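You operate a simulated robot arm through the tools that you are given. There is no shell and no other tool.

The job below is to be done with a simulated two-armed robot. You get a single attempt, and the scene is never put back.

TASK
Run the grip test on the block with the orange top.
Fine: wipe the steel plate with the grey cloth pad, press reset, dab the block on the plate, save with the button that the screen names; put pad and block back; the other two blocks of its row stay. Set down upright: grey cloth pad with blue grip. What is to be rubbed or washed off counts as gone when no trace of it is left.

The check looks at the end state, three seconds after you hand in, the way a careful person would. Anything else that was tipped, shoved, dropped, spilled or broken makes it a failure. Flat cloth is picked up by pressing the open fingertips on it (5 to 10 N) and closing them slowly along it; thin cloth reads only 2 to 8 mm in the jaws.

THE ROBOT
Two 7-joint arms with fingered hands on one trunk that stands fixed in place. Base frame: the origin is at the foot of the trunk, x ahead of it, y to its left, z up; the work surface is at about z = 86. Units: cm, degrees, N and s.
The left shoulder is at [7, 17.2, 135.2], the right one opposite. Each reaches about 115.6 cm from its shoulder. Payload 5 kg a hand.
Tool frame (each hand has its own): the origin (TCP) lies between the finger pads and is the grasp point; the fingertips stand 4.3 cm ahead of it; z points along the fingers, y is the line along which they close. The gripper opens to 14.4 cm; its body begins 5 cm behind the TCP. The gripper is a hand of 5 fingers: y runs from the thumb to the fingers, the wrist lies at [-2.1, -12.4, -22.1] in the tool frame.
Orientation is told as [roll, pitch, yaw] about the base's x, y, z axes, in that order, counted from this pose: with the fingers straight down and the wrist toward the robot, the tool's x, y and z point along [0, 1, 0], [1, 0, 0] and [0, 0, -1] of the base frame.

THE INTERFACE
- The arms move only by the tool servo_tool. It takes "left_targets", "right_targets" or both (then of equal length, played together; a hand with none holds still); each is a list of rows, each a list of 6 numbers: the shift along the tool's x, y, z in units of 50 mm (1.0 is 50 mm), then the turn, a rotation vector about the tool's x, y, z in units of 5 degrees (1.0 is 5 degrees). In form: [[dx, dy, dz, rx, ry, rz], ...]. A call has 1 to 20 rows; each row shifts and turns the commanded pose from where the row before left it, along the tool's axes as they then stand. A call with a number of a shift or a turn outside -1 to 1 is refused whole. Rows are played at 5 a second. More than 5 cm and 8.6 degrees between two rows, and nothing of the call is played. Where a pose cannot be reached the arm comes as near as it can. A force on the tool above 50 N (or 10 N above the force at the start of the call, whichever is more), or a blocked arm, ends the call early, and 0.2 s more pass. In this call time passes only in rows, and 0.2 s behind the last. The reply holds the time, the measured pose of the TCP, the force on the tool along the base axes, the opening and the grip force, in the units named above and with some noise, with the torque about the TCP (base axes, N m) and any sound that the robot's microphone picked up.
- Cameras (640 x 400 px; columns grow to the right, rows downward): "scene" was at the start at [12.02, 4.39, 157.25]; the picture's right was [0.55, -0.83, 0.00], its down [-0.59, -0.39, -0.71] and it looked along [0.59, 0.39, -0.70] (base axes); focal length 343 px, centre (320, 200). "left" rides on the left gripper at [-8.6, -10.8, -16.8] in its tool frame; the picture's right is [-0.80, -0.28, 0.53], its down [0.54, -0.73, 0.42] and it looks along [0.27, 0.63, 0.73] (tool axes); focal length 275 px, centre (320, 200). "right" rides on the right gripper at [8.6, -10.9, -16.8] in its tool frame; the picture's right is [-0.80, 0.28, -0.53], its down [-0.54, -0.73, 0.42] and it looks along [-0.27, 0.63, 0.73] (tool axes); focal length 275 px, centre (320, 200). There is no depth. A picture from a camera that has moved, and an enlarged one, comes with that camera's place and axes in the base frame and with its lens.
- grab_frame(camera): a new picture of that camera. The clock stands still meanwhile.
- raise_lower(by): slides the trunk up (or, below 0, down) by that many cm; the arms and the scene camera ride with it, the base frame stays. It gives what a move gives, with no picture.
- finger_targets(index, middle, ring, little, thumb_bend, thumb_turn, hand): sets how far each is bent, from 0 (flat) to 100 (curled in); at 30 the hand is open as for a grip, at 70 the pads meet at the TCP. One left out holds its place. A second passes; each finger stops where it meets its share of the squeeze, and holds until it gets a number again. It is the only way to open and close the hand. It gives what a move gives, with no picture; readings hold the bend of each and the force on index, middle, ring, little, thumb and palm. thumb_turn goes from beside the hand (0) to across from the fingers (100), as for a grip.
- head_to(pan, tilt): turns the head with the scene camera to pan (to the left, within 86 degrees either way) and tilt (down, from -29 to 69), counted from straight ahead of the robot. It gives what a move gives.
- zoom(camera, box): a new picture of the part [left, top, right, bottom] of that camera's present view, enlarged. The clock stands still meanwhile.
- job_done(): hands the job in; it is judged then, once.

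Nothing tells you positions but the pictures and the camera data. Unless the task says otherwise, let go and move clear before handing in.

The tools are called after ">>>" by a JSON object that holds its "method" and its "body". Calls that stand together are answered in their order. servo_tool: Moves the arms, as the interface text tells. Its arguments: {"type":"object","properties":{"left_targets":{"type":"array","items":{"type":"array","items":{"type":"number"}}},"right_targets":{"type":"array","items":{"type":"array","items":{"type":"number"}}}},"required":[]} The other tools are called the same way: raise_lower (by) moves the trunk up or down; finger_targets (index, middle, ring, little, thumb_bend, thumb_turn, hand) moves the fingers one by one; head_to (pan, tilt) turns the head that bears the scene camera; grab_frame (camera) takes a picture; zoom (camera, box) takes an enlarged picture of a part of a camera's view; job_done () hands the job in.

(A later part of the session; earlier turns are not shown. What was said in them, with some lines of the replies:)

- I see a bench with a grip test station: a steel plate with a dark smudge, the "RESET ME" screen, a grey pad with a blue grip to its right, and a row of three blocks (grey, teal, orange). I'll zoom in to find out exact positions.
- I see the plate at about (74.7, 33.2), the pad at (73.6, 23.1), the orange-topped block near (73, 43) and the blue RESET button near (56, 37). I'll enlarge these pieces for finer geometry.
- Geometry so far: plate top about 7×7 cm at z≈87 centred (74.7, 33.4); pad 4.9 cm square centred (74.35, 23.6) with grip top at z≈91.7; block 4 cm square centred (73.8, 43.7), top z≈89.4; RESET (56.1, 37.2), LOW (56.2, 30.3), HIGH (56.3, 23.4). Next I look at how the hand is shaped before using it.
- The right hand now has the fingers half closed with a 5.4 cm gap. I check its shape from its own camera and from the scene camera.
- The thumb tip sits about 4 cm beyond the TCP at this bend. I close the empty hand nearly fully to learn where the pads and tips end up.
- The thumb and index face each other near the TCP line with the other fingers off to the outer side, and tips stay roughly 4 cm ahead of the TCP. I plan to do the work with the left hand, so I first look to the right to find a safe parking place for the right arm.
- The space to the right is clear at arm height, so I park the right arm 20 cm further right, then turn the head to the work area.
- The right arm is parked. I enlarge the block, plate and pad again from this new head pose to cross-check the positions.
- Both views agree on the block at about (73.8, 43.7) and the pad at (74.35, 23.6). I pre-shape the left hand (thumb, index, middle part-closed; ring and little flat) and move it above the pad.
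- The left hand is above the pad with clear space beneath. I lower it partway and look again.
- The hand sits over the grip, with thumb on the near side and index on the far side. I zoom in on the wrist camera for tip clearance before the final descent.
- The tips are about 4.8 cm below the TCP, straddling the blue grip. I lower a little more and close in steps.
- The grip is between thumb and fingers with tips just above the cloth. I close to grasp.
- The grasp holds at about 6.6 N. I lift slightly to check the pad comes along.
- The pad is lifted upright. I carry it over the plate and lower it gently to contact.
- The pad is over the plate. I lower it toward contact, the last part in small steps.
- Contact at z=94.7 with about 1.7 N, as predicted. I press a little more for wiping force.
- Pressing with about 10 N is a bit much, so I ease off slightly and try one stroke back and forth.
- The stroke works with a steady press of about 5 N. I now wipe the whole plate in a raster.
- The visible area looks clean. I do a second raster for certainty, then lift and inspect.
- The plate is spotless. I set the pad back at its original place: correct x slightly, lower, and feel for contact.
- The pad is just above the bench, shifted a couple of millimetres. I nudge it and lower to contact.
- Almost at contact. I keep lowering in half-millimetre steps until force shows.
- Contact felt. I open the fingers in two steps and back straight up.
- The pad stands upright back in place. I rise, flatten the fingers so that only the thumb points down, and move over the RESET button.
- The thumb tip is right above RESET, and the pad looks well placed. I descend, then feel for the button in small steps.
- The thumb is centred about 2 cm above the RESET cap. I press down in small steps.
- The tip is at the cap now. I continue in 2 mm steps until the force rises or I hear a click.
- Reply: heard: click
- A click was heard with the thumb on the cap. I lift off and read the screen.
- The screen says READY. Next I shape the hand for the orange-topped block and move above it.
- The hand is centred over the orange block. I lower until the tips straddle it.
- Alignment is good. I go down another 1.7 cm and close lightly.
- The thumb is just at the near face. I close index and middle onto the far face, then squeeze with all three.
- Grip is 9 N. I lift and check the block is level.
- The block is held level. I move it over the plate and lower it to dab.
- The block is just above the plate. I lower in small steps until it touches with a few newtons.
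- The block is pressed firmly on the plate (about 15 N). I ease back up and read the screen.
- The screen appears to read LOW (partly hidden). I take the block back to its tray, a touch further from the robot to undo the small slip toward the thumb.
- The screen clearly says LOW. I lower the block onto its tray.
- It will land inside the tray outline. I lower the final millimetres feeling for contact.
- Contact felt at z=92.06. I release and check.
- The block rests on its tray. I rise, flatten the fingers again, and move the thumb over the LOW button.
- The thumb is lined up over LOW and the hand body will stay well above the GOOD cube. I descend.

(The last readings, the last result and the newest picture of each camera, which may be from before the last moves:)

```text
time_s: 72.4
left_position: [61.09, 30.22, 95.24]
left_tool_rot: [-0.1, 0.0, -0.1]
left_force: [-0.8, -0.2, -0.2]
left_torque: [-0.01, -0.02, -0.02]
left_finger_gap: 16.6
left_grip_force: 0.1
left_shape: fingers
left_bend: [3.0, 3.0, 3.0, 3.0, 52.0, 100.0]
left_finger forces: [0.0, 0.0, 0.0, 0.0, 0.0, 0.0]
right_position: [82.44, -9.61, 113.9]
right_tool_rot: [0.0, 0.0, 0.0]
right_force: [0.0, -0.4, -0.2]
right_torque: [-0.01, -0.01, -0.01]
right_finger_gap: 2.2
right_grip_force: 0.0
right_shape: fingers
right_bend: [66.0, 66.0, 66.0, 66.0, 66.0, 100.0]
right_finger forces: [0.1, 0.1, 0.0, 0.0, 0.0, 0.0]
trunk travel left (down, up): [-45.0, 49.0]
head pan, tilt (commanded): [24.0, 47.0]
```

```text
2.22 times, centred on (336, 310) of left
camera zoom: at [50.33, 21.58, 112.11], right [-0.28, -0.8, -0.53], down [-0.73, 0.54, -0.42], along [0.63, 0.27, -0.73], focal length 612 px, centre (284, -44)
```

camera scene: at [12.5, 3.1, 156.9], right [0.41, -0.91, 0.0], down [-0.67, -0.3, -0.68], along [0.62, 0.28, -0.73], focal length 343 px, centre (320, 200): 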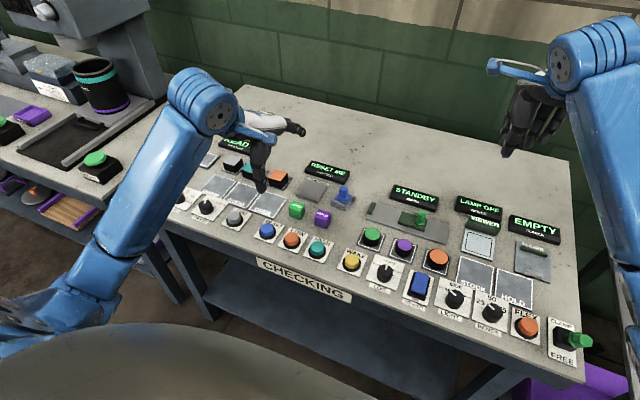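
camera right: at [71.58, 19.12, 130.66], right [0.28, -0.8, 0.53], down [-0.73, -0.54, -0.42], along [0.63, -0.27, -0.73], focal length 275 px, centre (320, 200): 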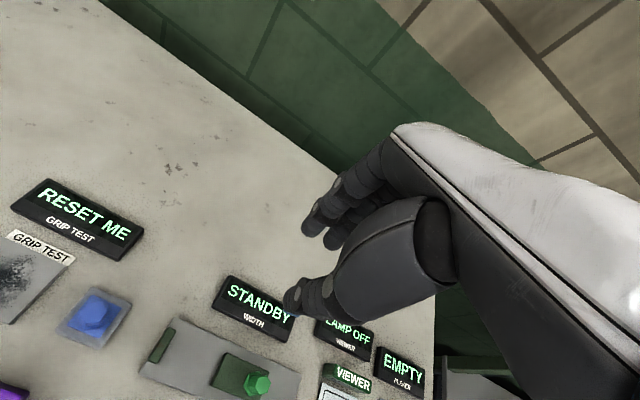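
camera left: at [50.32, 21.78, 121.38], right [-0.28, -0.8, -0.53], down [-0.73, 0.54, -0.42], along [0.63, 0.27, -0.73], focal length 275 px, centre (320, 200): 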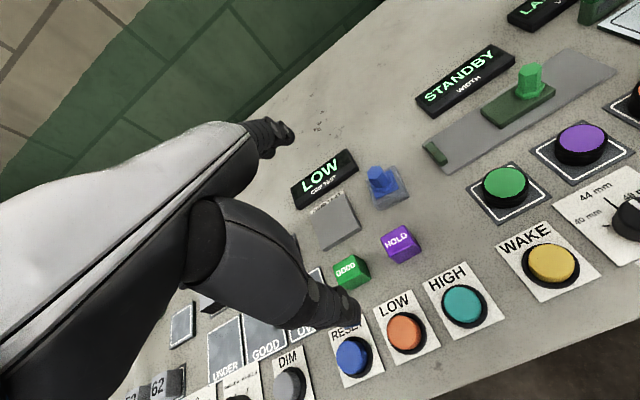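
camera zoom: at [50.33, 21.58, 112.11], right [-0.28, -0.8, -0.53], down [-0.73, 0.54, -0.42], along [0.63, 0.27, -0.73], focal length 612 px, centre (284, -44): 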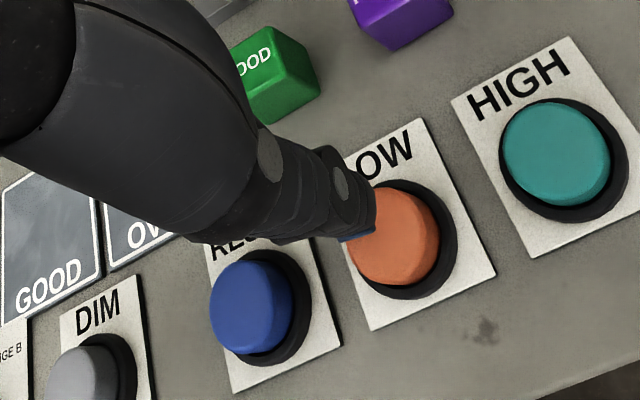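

The thumb is centred over LOW. I press down in small steps, listening for the click.

>>> {"method": "servo_tool", "body": {"left_targets": [[0, 0, 0.1, 0, 0, 0], [0, 0, 0.1, 0, 0, 0], [0, 0, 0.1, 0, 0, 0], [0, 0, 0.06, 0, 0, 0]]}}

>>> {"method": "servo_tool", "body": {"left_targets": [[0, 0, 0.04, 0, 0, 0]]}}

>>> {"method": "servo_tool", "body": {"left_targets": [[0, 0, 0.04, 0, 0, 0]]}}

```text
time_s: 73.4
left_position: [61.15, 30.25, 93.48]
left_tool_rot: [0.0, 0.0, 0.0]
left_force: [0.1, -0.3, 0.8]
left_torque: [0.02, 0.01, -0.02]
left_finger_gap: 16.58
left_grip_force: 0.0
left_shape: fingers
left_bend: [3.0, 3.0, 3.0, 3.0, 52.0, 100.0]
left_finger forces: [0.1, 0.1, 0.0, 0.0, 0.1, 0.0]
right_position: [82.53, -9.62, 113.89]
right_tool_rot: [0.1, 0.0, 0.0]
right_force: [0.3, -0.6, 1.1]
right_torque: [0.03, 0.01, 0.0]
right_finger_gap: 2.17
right_grip_force: 0.0
right_shape: fingers
right_bend: [66.0, 66.0, 66.0, 66.0, 66.0, 100.0]
right_finger forces: [0.1, 0.1, 0.1, 0.0, 0.1, 0.1]
trunk travel left (down, up): [-45.0, 49.0]
head pan, tilt (commanded): [24.0, 47.0]
```

```text
time_s: 73.8
left_position: [61.12, 30.28, 93.3]
left_tool_rot: [0.0, 0.0, 0.0]
left_force: [0.2, -0.4, 0.7]
left_torque: [-0.02, 0.0, 0.0]
left_finger_gap: 16.56
left_grip_force: 0.1
left_shape: fingers
left_bend: [3.0, 3.0, 3.0, 3.0, 52.0, 100.0]
left_finger forces: [0.1, 0.1, 0.0, 0.0, 0.0, 0.0]
right_position: [82.49, -9.6, 113.96]
right_tool_rot: [0.0, 0.0, -0.1]
right_force: [0.4, 0.3, -1.2]
right_torque: [-0.02, -0.04, 0.01]
right_finger_gap: 2.21
right_grip_force: 0.1
right_shape: fingers
right_bend: [66.0, 66.0, 66.0, 66.0, 66.0, 100.0]
right_finger forces: [0.0, 0.1, 0.0, 0.1, 0.1, 0.0]
trunk travel left (down, up): [-45.0, 49.0]
head pan, tilt (commanded): [24.0, 47.0]
```

```text
time_s: 74.2
left_position: [61.15, 30.31, 93.19]
left_tool_rot: [0.0, 0.0, -0.1]
left_force: [0.3, -0.2, 0.9]
left_torque: [0.02, 0.06, -0.01]
left_finger_gap: 16.58
left_grip_force: 0.7
left_shape: fingers
left_bend: [3.0, 3.0, 3.0, 3.0, 52.0, 100.0]
left_finger forces: [0.0, 0.0, 0.0, 0.1, 0.9, 0.0]
right_position: [82.46, -9.73, 113.91]
right_tool_rot: [0.0, 0.0, 0.1]
right_force: [0.0, -0.2, -0.2]
right_torque: [0.01, 0.0, 0.02]
right_finger_gap: 2.18
right_grip_force: 0.1
right_shape: fingers
right_bend: [66.0, 66.0, 66.0, 66.0, 66.0, 100.0]
right_finger forces: [0.0, 0.1, 0.0, 0.0, 0.1, 0.0]
trunk travel left (down, up): [-45.0, 49.0]
head pan, tilt (commanded): [24.0, 47.0]
```

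The thumb touches the cap lightly; one more step should click it.

>>> {"method": "servo_tool", "body": {"left_targets": [[0, 0, 0.04, 0, 0, 0]]}}

```text
time_s: 74.6
left_position: [61.26, 30.17, 93.06]
left_tool_rot: [-0.1, -0.1, 0.0]
left_force: [0.7, 1.2, 1.2]
left_torque: [-0.05, 0.11, 0.01]
left_finger_gap: 16.57
left_grip_force: 1.2
left_shape: fingers
left_bend: [3.0, 3.0, 3.0, 3.0, 52.0, 100.0]
left_finger forces: [0.0, 0.0, 0.1, 0.0, 1.9, 0.0]
right_position: [82.45, -9.63, 113.83]
right_tool_rot: [0.0, 0.0, 0.0]
right_force: [0.9, -0.8, 0.6]
right_torque: [-0.03, 0.02, 0.01]
right_finger_gap: 2.19
right_grip_force: 0.1
right_shape: fingers
right_bend: [66.0, 66.0, 66.0, 66.0, 66.0, 100.0]
right_finger forces: [0.1, 0.1, 0.0, 0.1, 0.1, 0.0]
trunk travel left (down, up): [-45.0, 49.0]
head pan, tilt (commanded): [24.0, 47.0]
heard: click
```

Click heard. I lift off and check the screen and the whole area.

>>> {"method": "servo_tool", "body": {"left_targets": [[0, 0, -0.1, 0, 0, 0], [0, 0, -0.3, 0, 0, 0], [0, 0, -0.6, 0, 0, 0], [0, 0, -0.7, 0, 0, 0], [0, 0, -0.7, 0, 0, 0]]}}

>>> {"method": "zoom", "body": {"camera": "scene", "box": [230, 130, 370, 260]}}

>>> {"method": "grab_frame", "body": {"camera": "left"}}

```text
time_s: 75.8
left_position: [61.09, 30.22, 104.97]
left_tool_rot: [0.0, 0.0, 0.1]
left_force: [0.0, 0.3, -0.1]
left_torque: [-0.01, -0.02, 0.01]
left_finger_gap: 16.58
left_grip_force: 0.1
left_shape: fingers
left_bend: [3.0, 3.0, 3.0, 3.0, 52.0, 100.0]
left_finger forces: [0.0, 0.0, 0.0, 0.0, 0.0, 0.0]
right_position: [82.49, -9.59, 113.91]
right_tool_rot: [0.0, 0.0, 0.0]
right_force: [-0.2, -0.1, -0.3]
right_torque: [0.0, 0.0, 0.01]
right_finger_gap: 2.16
right_grip_force: 0.1
right_shape: fingers
right_bend: [66.0, 66.0, 66.0, 66.0, 66.0, 100.0]
right_finger forces: [0.0, 0.0, 0.0, 0.1, 0.0, 0.0]
trunk travel left (down, up): [-45.0, 49.0]
head pan, tilt (commanded): [24.0, 47.0]
```

```text
3.08 times, centred on (300, 195) of scene
camera zoom: at [12.51, 3.06, 156.89], right [0.41, -0.91, 0.0], down [-0.67, -0.3, -0.68], along [0.62, 0.28, -0.73], focal length 1056 px, centre (382, 215)
```

zoom: 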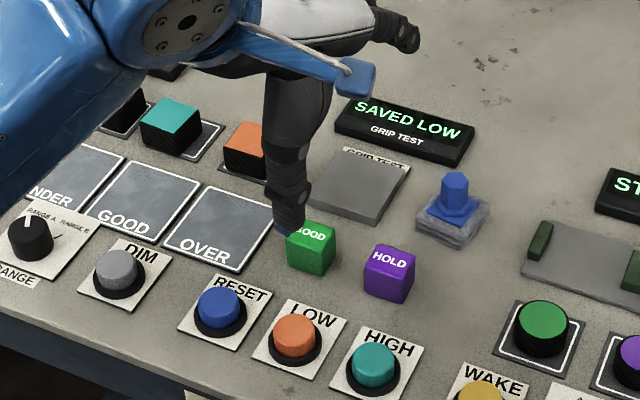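

```text
taken
camera left: at [50.24, 21.53, 121.74], right [-0.28, -0.8, -0.53], down [-0.73, 0.54, -0.42], along [0.63, 0.27, -0.73], focal length 275 px, centre (320, 200)
```

left: 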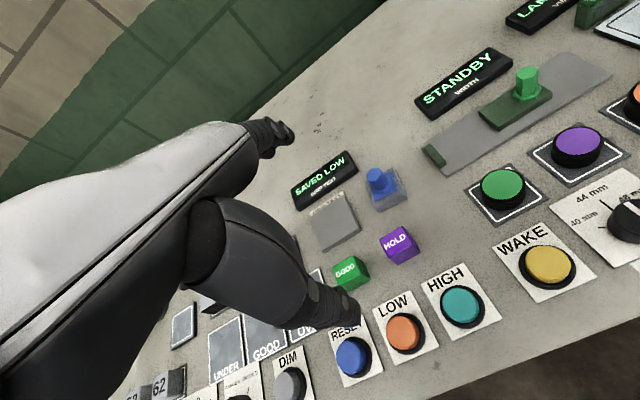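

The screen shows SAVED LOW. I move the left arm clear, back to its starting area, and then inspect everything.

>>> {"method": "servo_tool", "body": {"left_targets": [[0, 0, -0.6, 0, 0, 0], [0, 0, -0.6, 0, 0, 0], [0, 0, -0.6, 0, 0, 0], [0.5, -0.47, 0, 0, 0, 0], [0.5, -0.47, 0, 0, 0, 0], [0.5, -0.47, 0, 0, 0, 0], [0.5, -0.47, 0, 0, 0, 0], [0.5, -0.47, 0, 0, 0, 0], [0.5, -0.47, 0, 0, 0, 0], [0.5, -0.47, 0, 0, 0, 0], [0.5, -0.47, 0, 0, 0, 0], [0.5, -0.47, 0, 0, 0, 0], [0.4, -0.4, 0, 0, 0, 0]]}}

>>> {"method": "grab_frame", "body": {"camera": "scene"}}

>>> {"method": "zoom", "body": {"camera": "scene", "box": [216, 145, 376, 245]}}

>>> {"method": "zoom", "body": {"camera": "scene", "box": [216, 150, 296, 200]}}

>>> {"method": "zoom", "body": {"camera": "scene", "box": [284, 155, 364, 205]}}

```text
time_s: 78.6
left_position: [37.7, 54.78, 113.85]
left_tool_rot: [0.0, -0.1, 0.0]
left_force: [-0.7, 0.8, -0.1]
left_torque: [-0.01, -0.04, -0.02]
left_finger_gap: 16.55
left_grip_force: 0.0
left_shape: fingers
left_bend: [3.0, 3.0, 3.0, 3.0, 52.0, 100.0]
left_finger forces: [0.0, 0.1, 0.0, 0.1, 0.0, 0.0]
right_position: [82.41, -9.53, 113.9]
right_tool_rot: [0.0, 0.0, 0.0]
right_force: [-0.9, -0.6, 0.3]
right_torque: [-0.03, -0.02, -0.03]
right_finger_gap: 2.18
right_grip_force: 0.0
right_shape: fingers
right_bend: [66.0, 66.0, 66.0, 66.0, 66.0, 100.0]
right_finger forces: [0.0, 0.0, 0.1, 0.0, 0.0, 0.0]
trunk travel left (down, up): [-45.0, 49.0]
head pan, tilt (commanded): [24.0, 47.0]
```

```text
taken
camera scene: at [12.38, 3.15, 156.91], right [0.41, -0.91, 0.0], down [-0.67, -0.3, -0.68], along [0.62, 0.28, -0.73], focal length 343 px, centre (320, 200)
```

scene: 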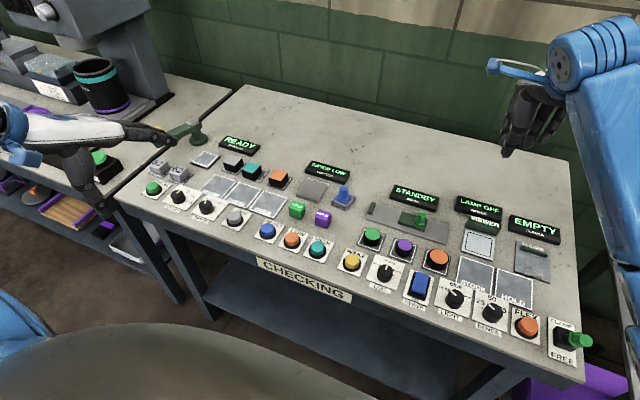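

```text
4.00 times, centred on (296, 195) of scene
camera zoom: at [12.38, 3.15, 156.91], right [0.41, -0.91, 0.0], down [-0.67, -0.3, -0.68], along [0.62, 0.28, -0.73], focal length 1372 px, centre (416, 220)
```

zoom: 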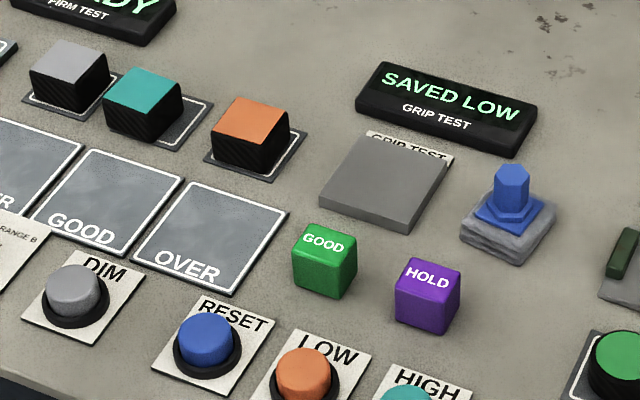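

```text
8.00 times, centred on (256, 175) of scene
camera zoom: at [12.38, 3.15, 156.91], right [0.41, -0.91, 0.0], down [-0.67, -0.3, -0.68], along [0.62, 0.28, -0.73], focal length 2745 px, centre (832, 400)
```

zoom: 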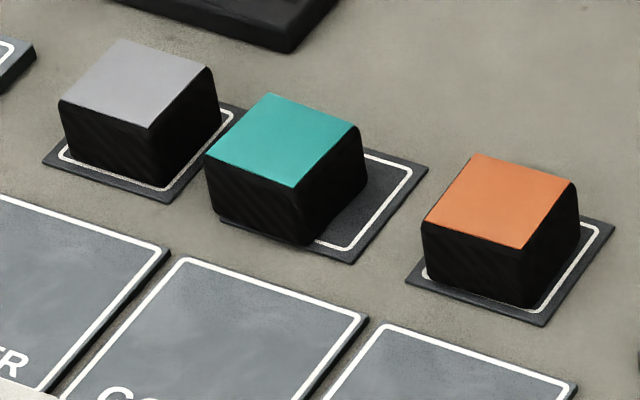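

```text
8.00 times, centred on (324, 180) of scene
camera zoom: at [12.38, 3.15, 156.91], right [0.41, -0.91, 0.0], down [-0.67, -0.3, -0.68], along [0.62, 0.28, -0.73], focal length 2745 px, centre (288, 360)
```

zoom: 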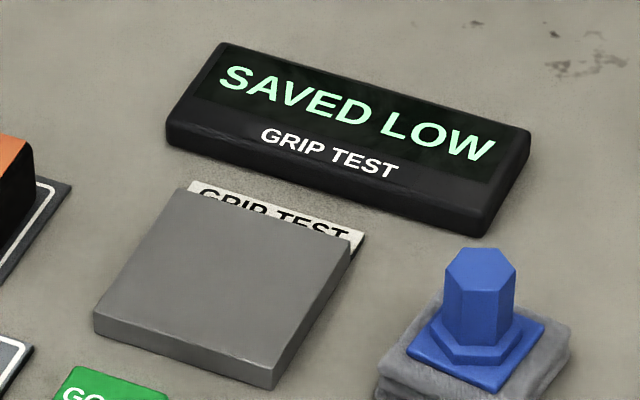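

Everything looks right: plate clean, SAVED LOW shown, pad upright in place, block on its tray, neighbours unmoved. One last look around the left hand to make sure nothing was touched there.

>>> {"method": "zoom", "body": {"camera": "scene", "box": [60, 80, 260, 240]}}

>>> {"method": "grab_frame", "body": {"camera": "left"}}

```text
2.50 times, centred on (160, 160) of scene
camera zoom: at [12.38, 3.15, 156.91], right [0.41, -0.91, 0.0], down [-0.67, -0.3, -0.68], along [0.62, 0.28, -0.73], focal length 858 px, centre (720, 300)
```

zoom: 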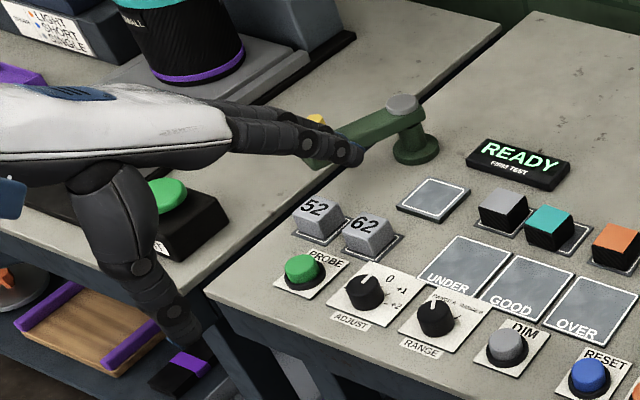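

```text
taken
camera left: at [26.97, 46.2, 130.7], right [-0.28, -0.8, -0.53], down [-0.73, 0.54, -0.42], along [0.63, 0.27, -0.73], focal length 275 px, centre (320, 200)
```

left: 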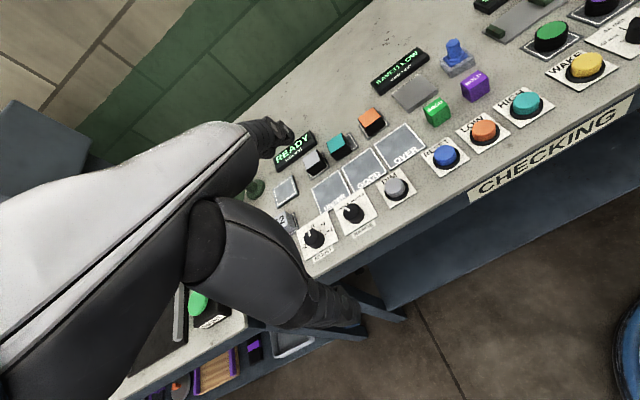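

Nothing near the left hand has been disturbed, and both hands are empty and clear of the bench. The grip test is saved, so I hand in the job.

>>> {"method": "job_done", "body": {}}

```text
The job is handed in.
```

The grip test on the orange-topped block is done: the screen named LOW, I pressed that button, and it now reads "SAVED LOW". The job has been handed in.

- **Plate:** wiped with the grey cloth pad until no trace of the smudge was left in close-up views.
- **Reset and dab:** RESET clicked and the screen went to READY. I then pressed the block onto the plate with about 15 N.
- **Pad:** standing upright back in its place, within a few millimetres of where it was.
- **Block:** back on its tray, also within a few millimetres.
- **Everything else:** the grey and teal blocks of its row did not move, and I saw nothing else tipped or shoved.

Both hands are empty and clear of the bench. I parked the right arm 20 cm further right than where it started.
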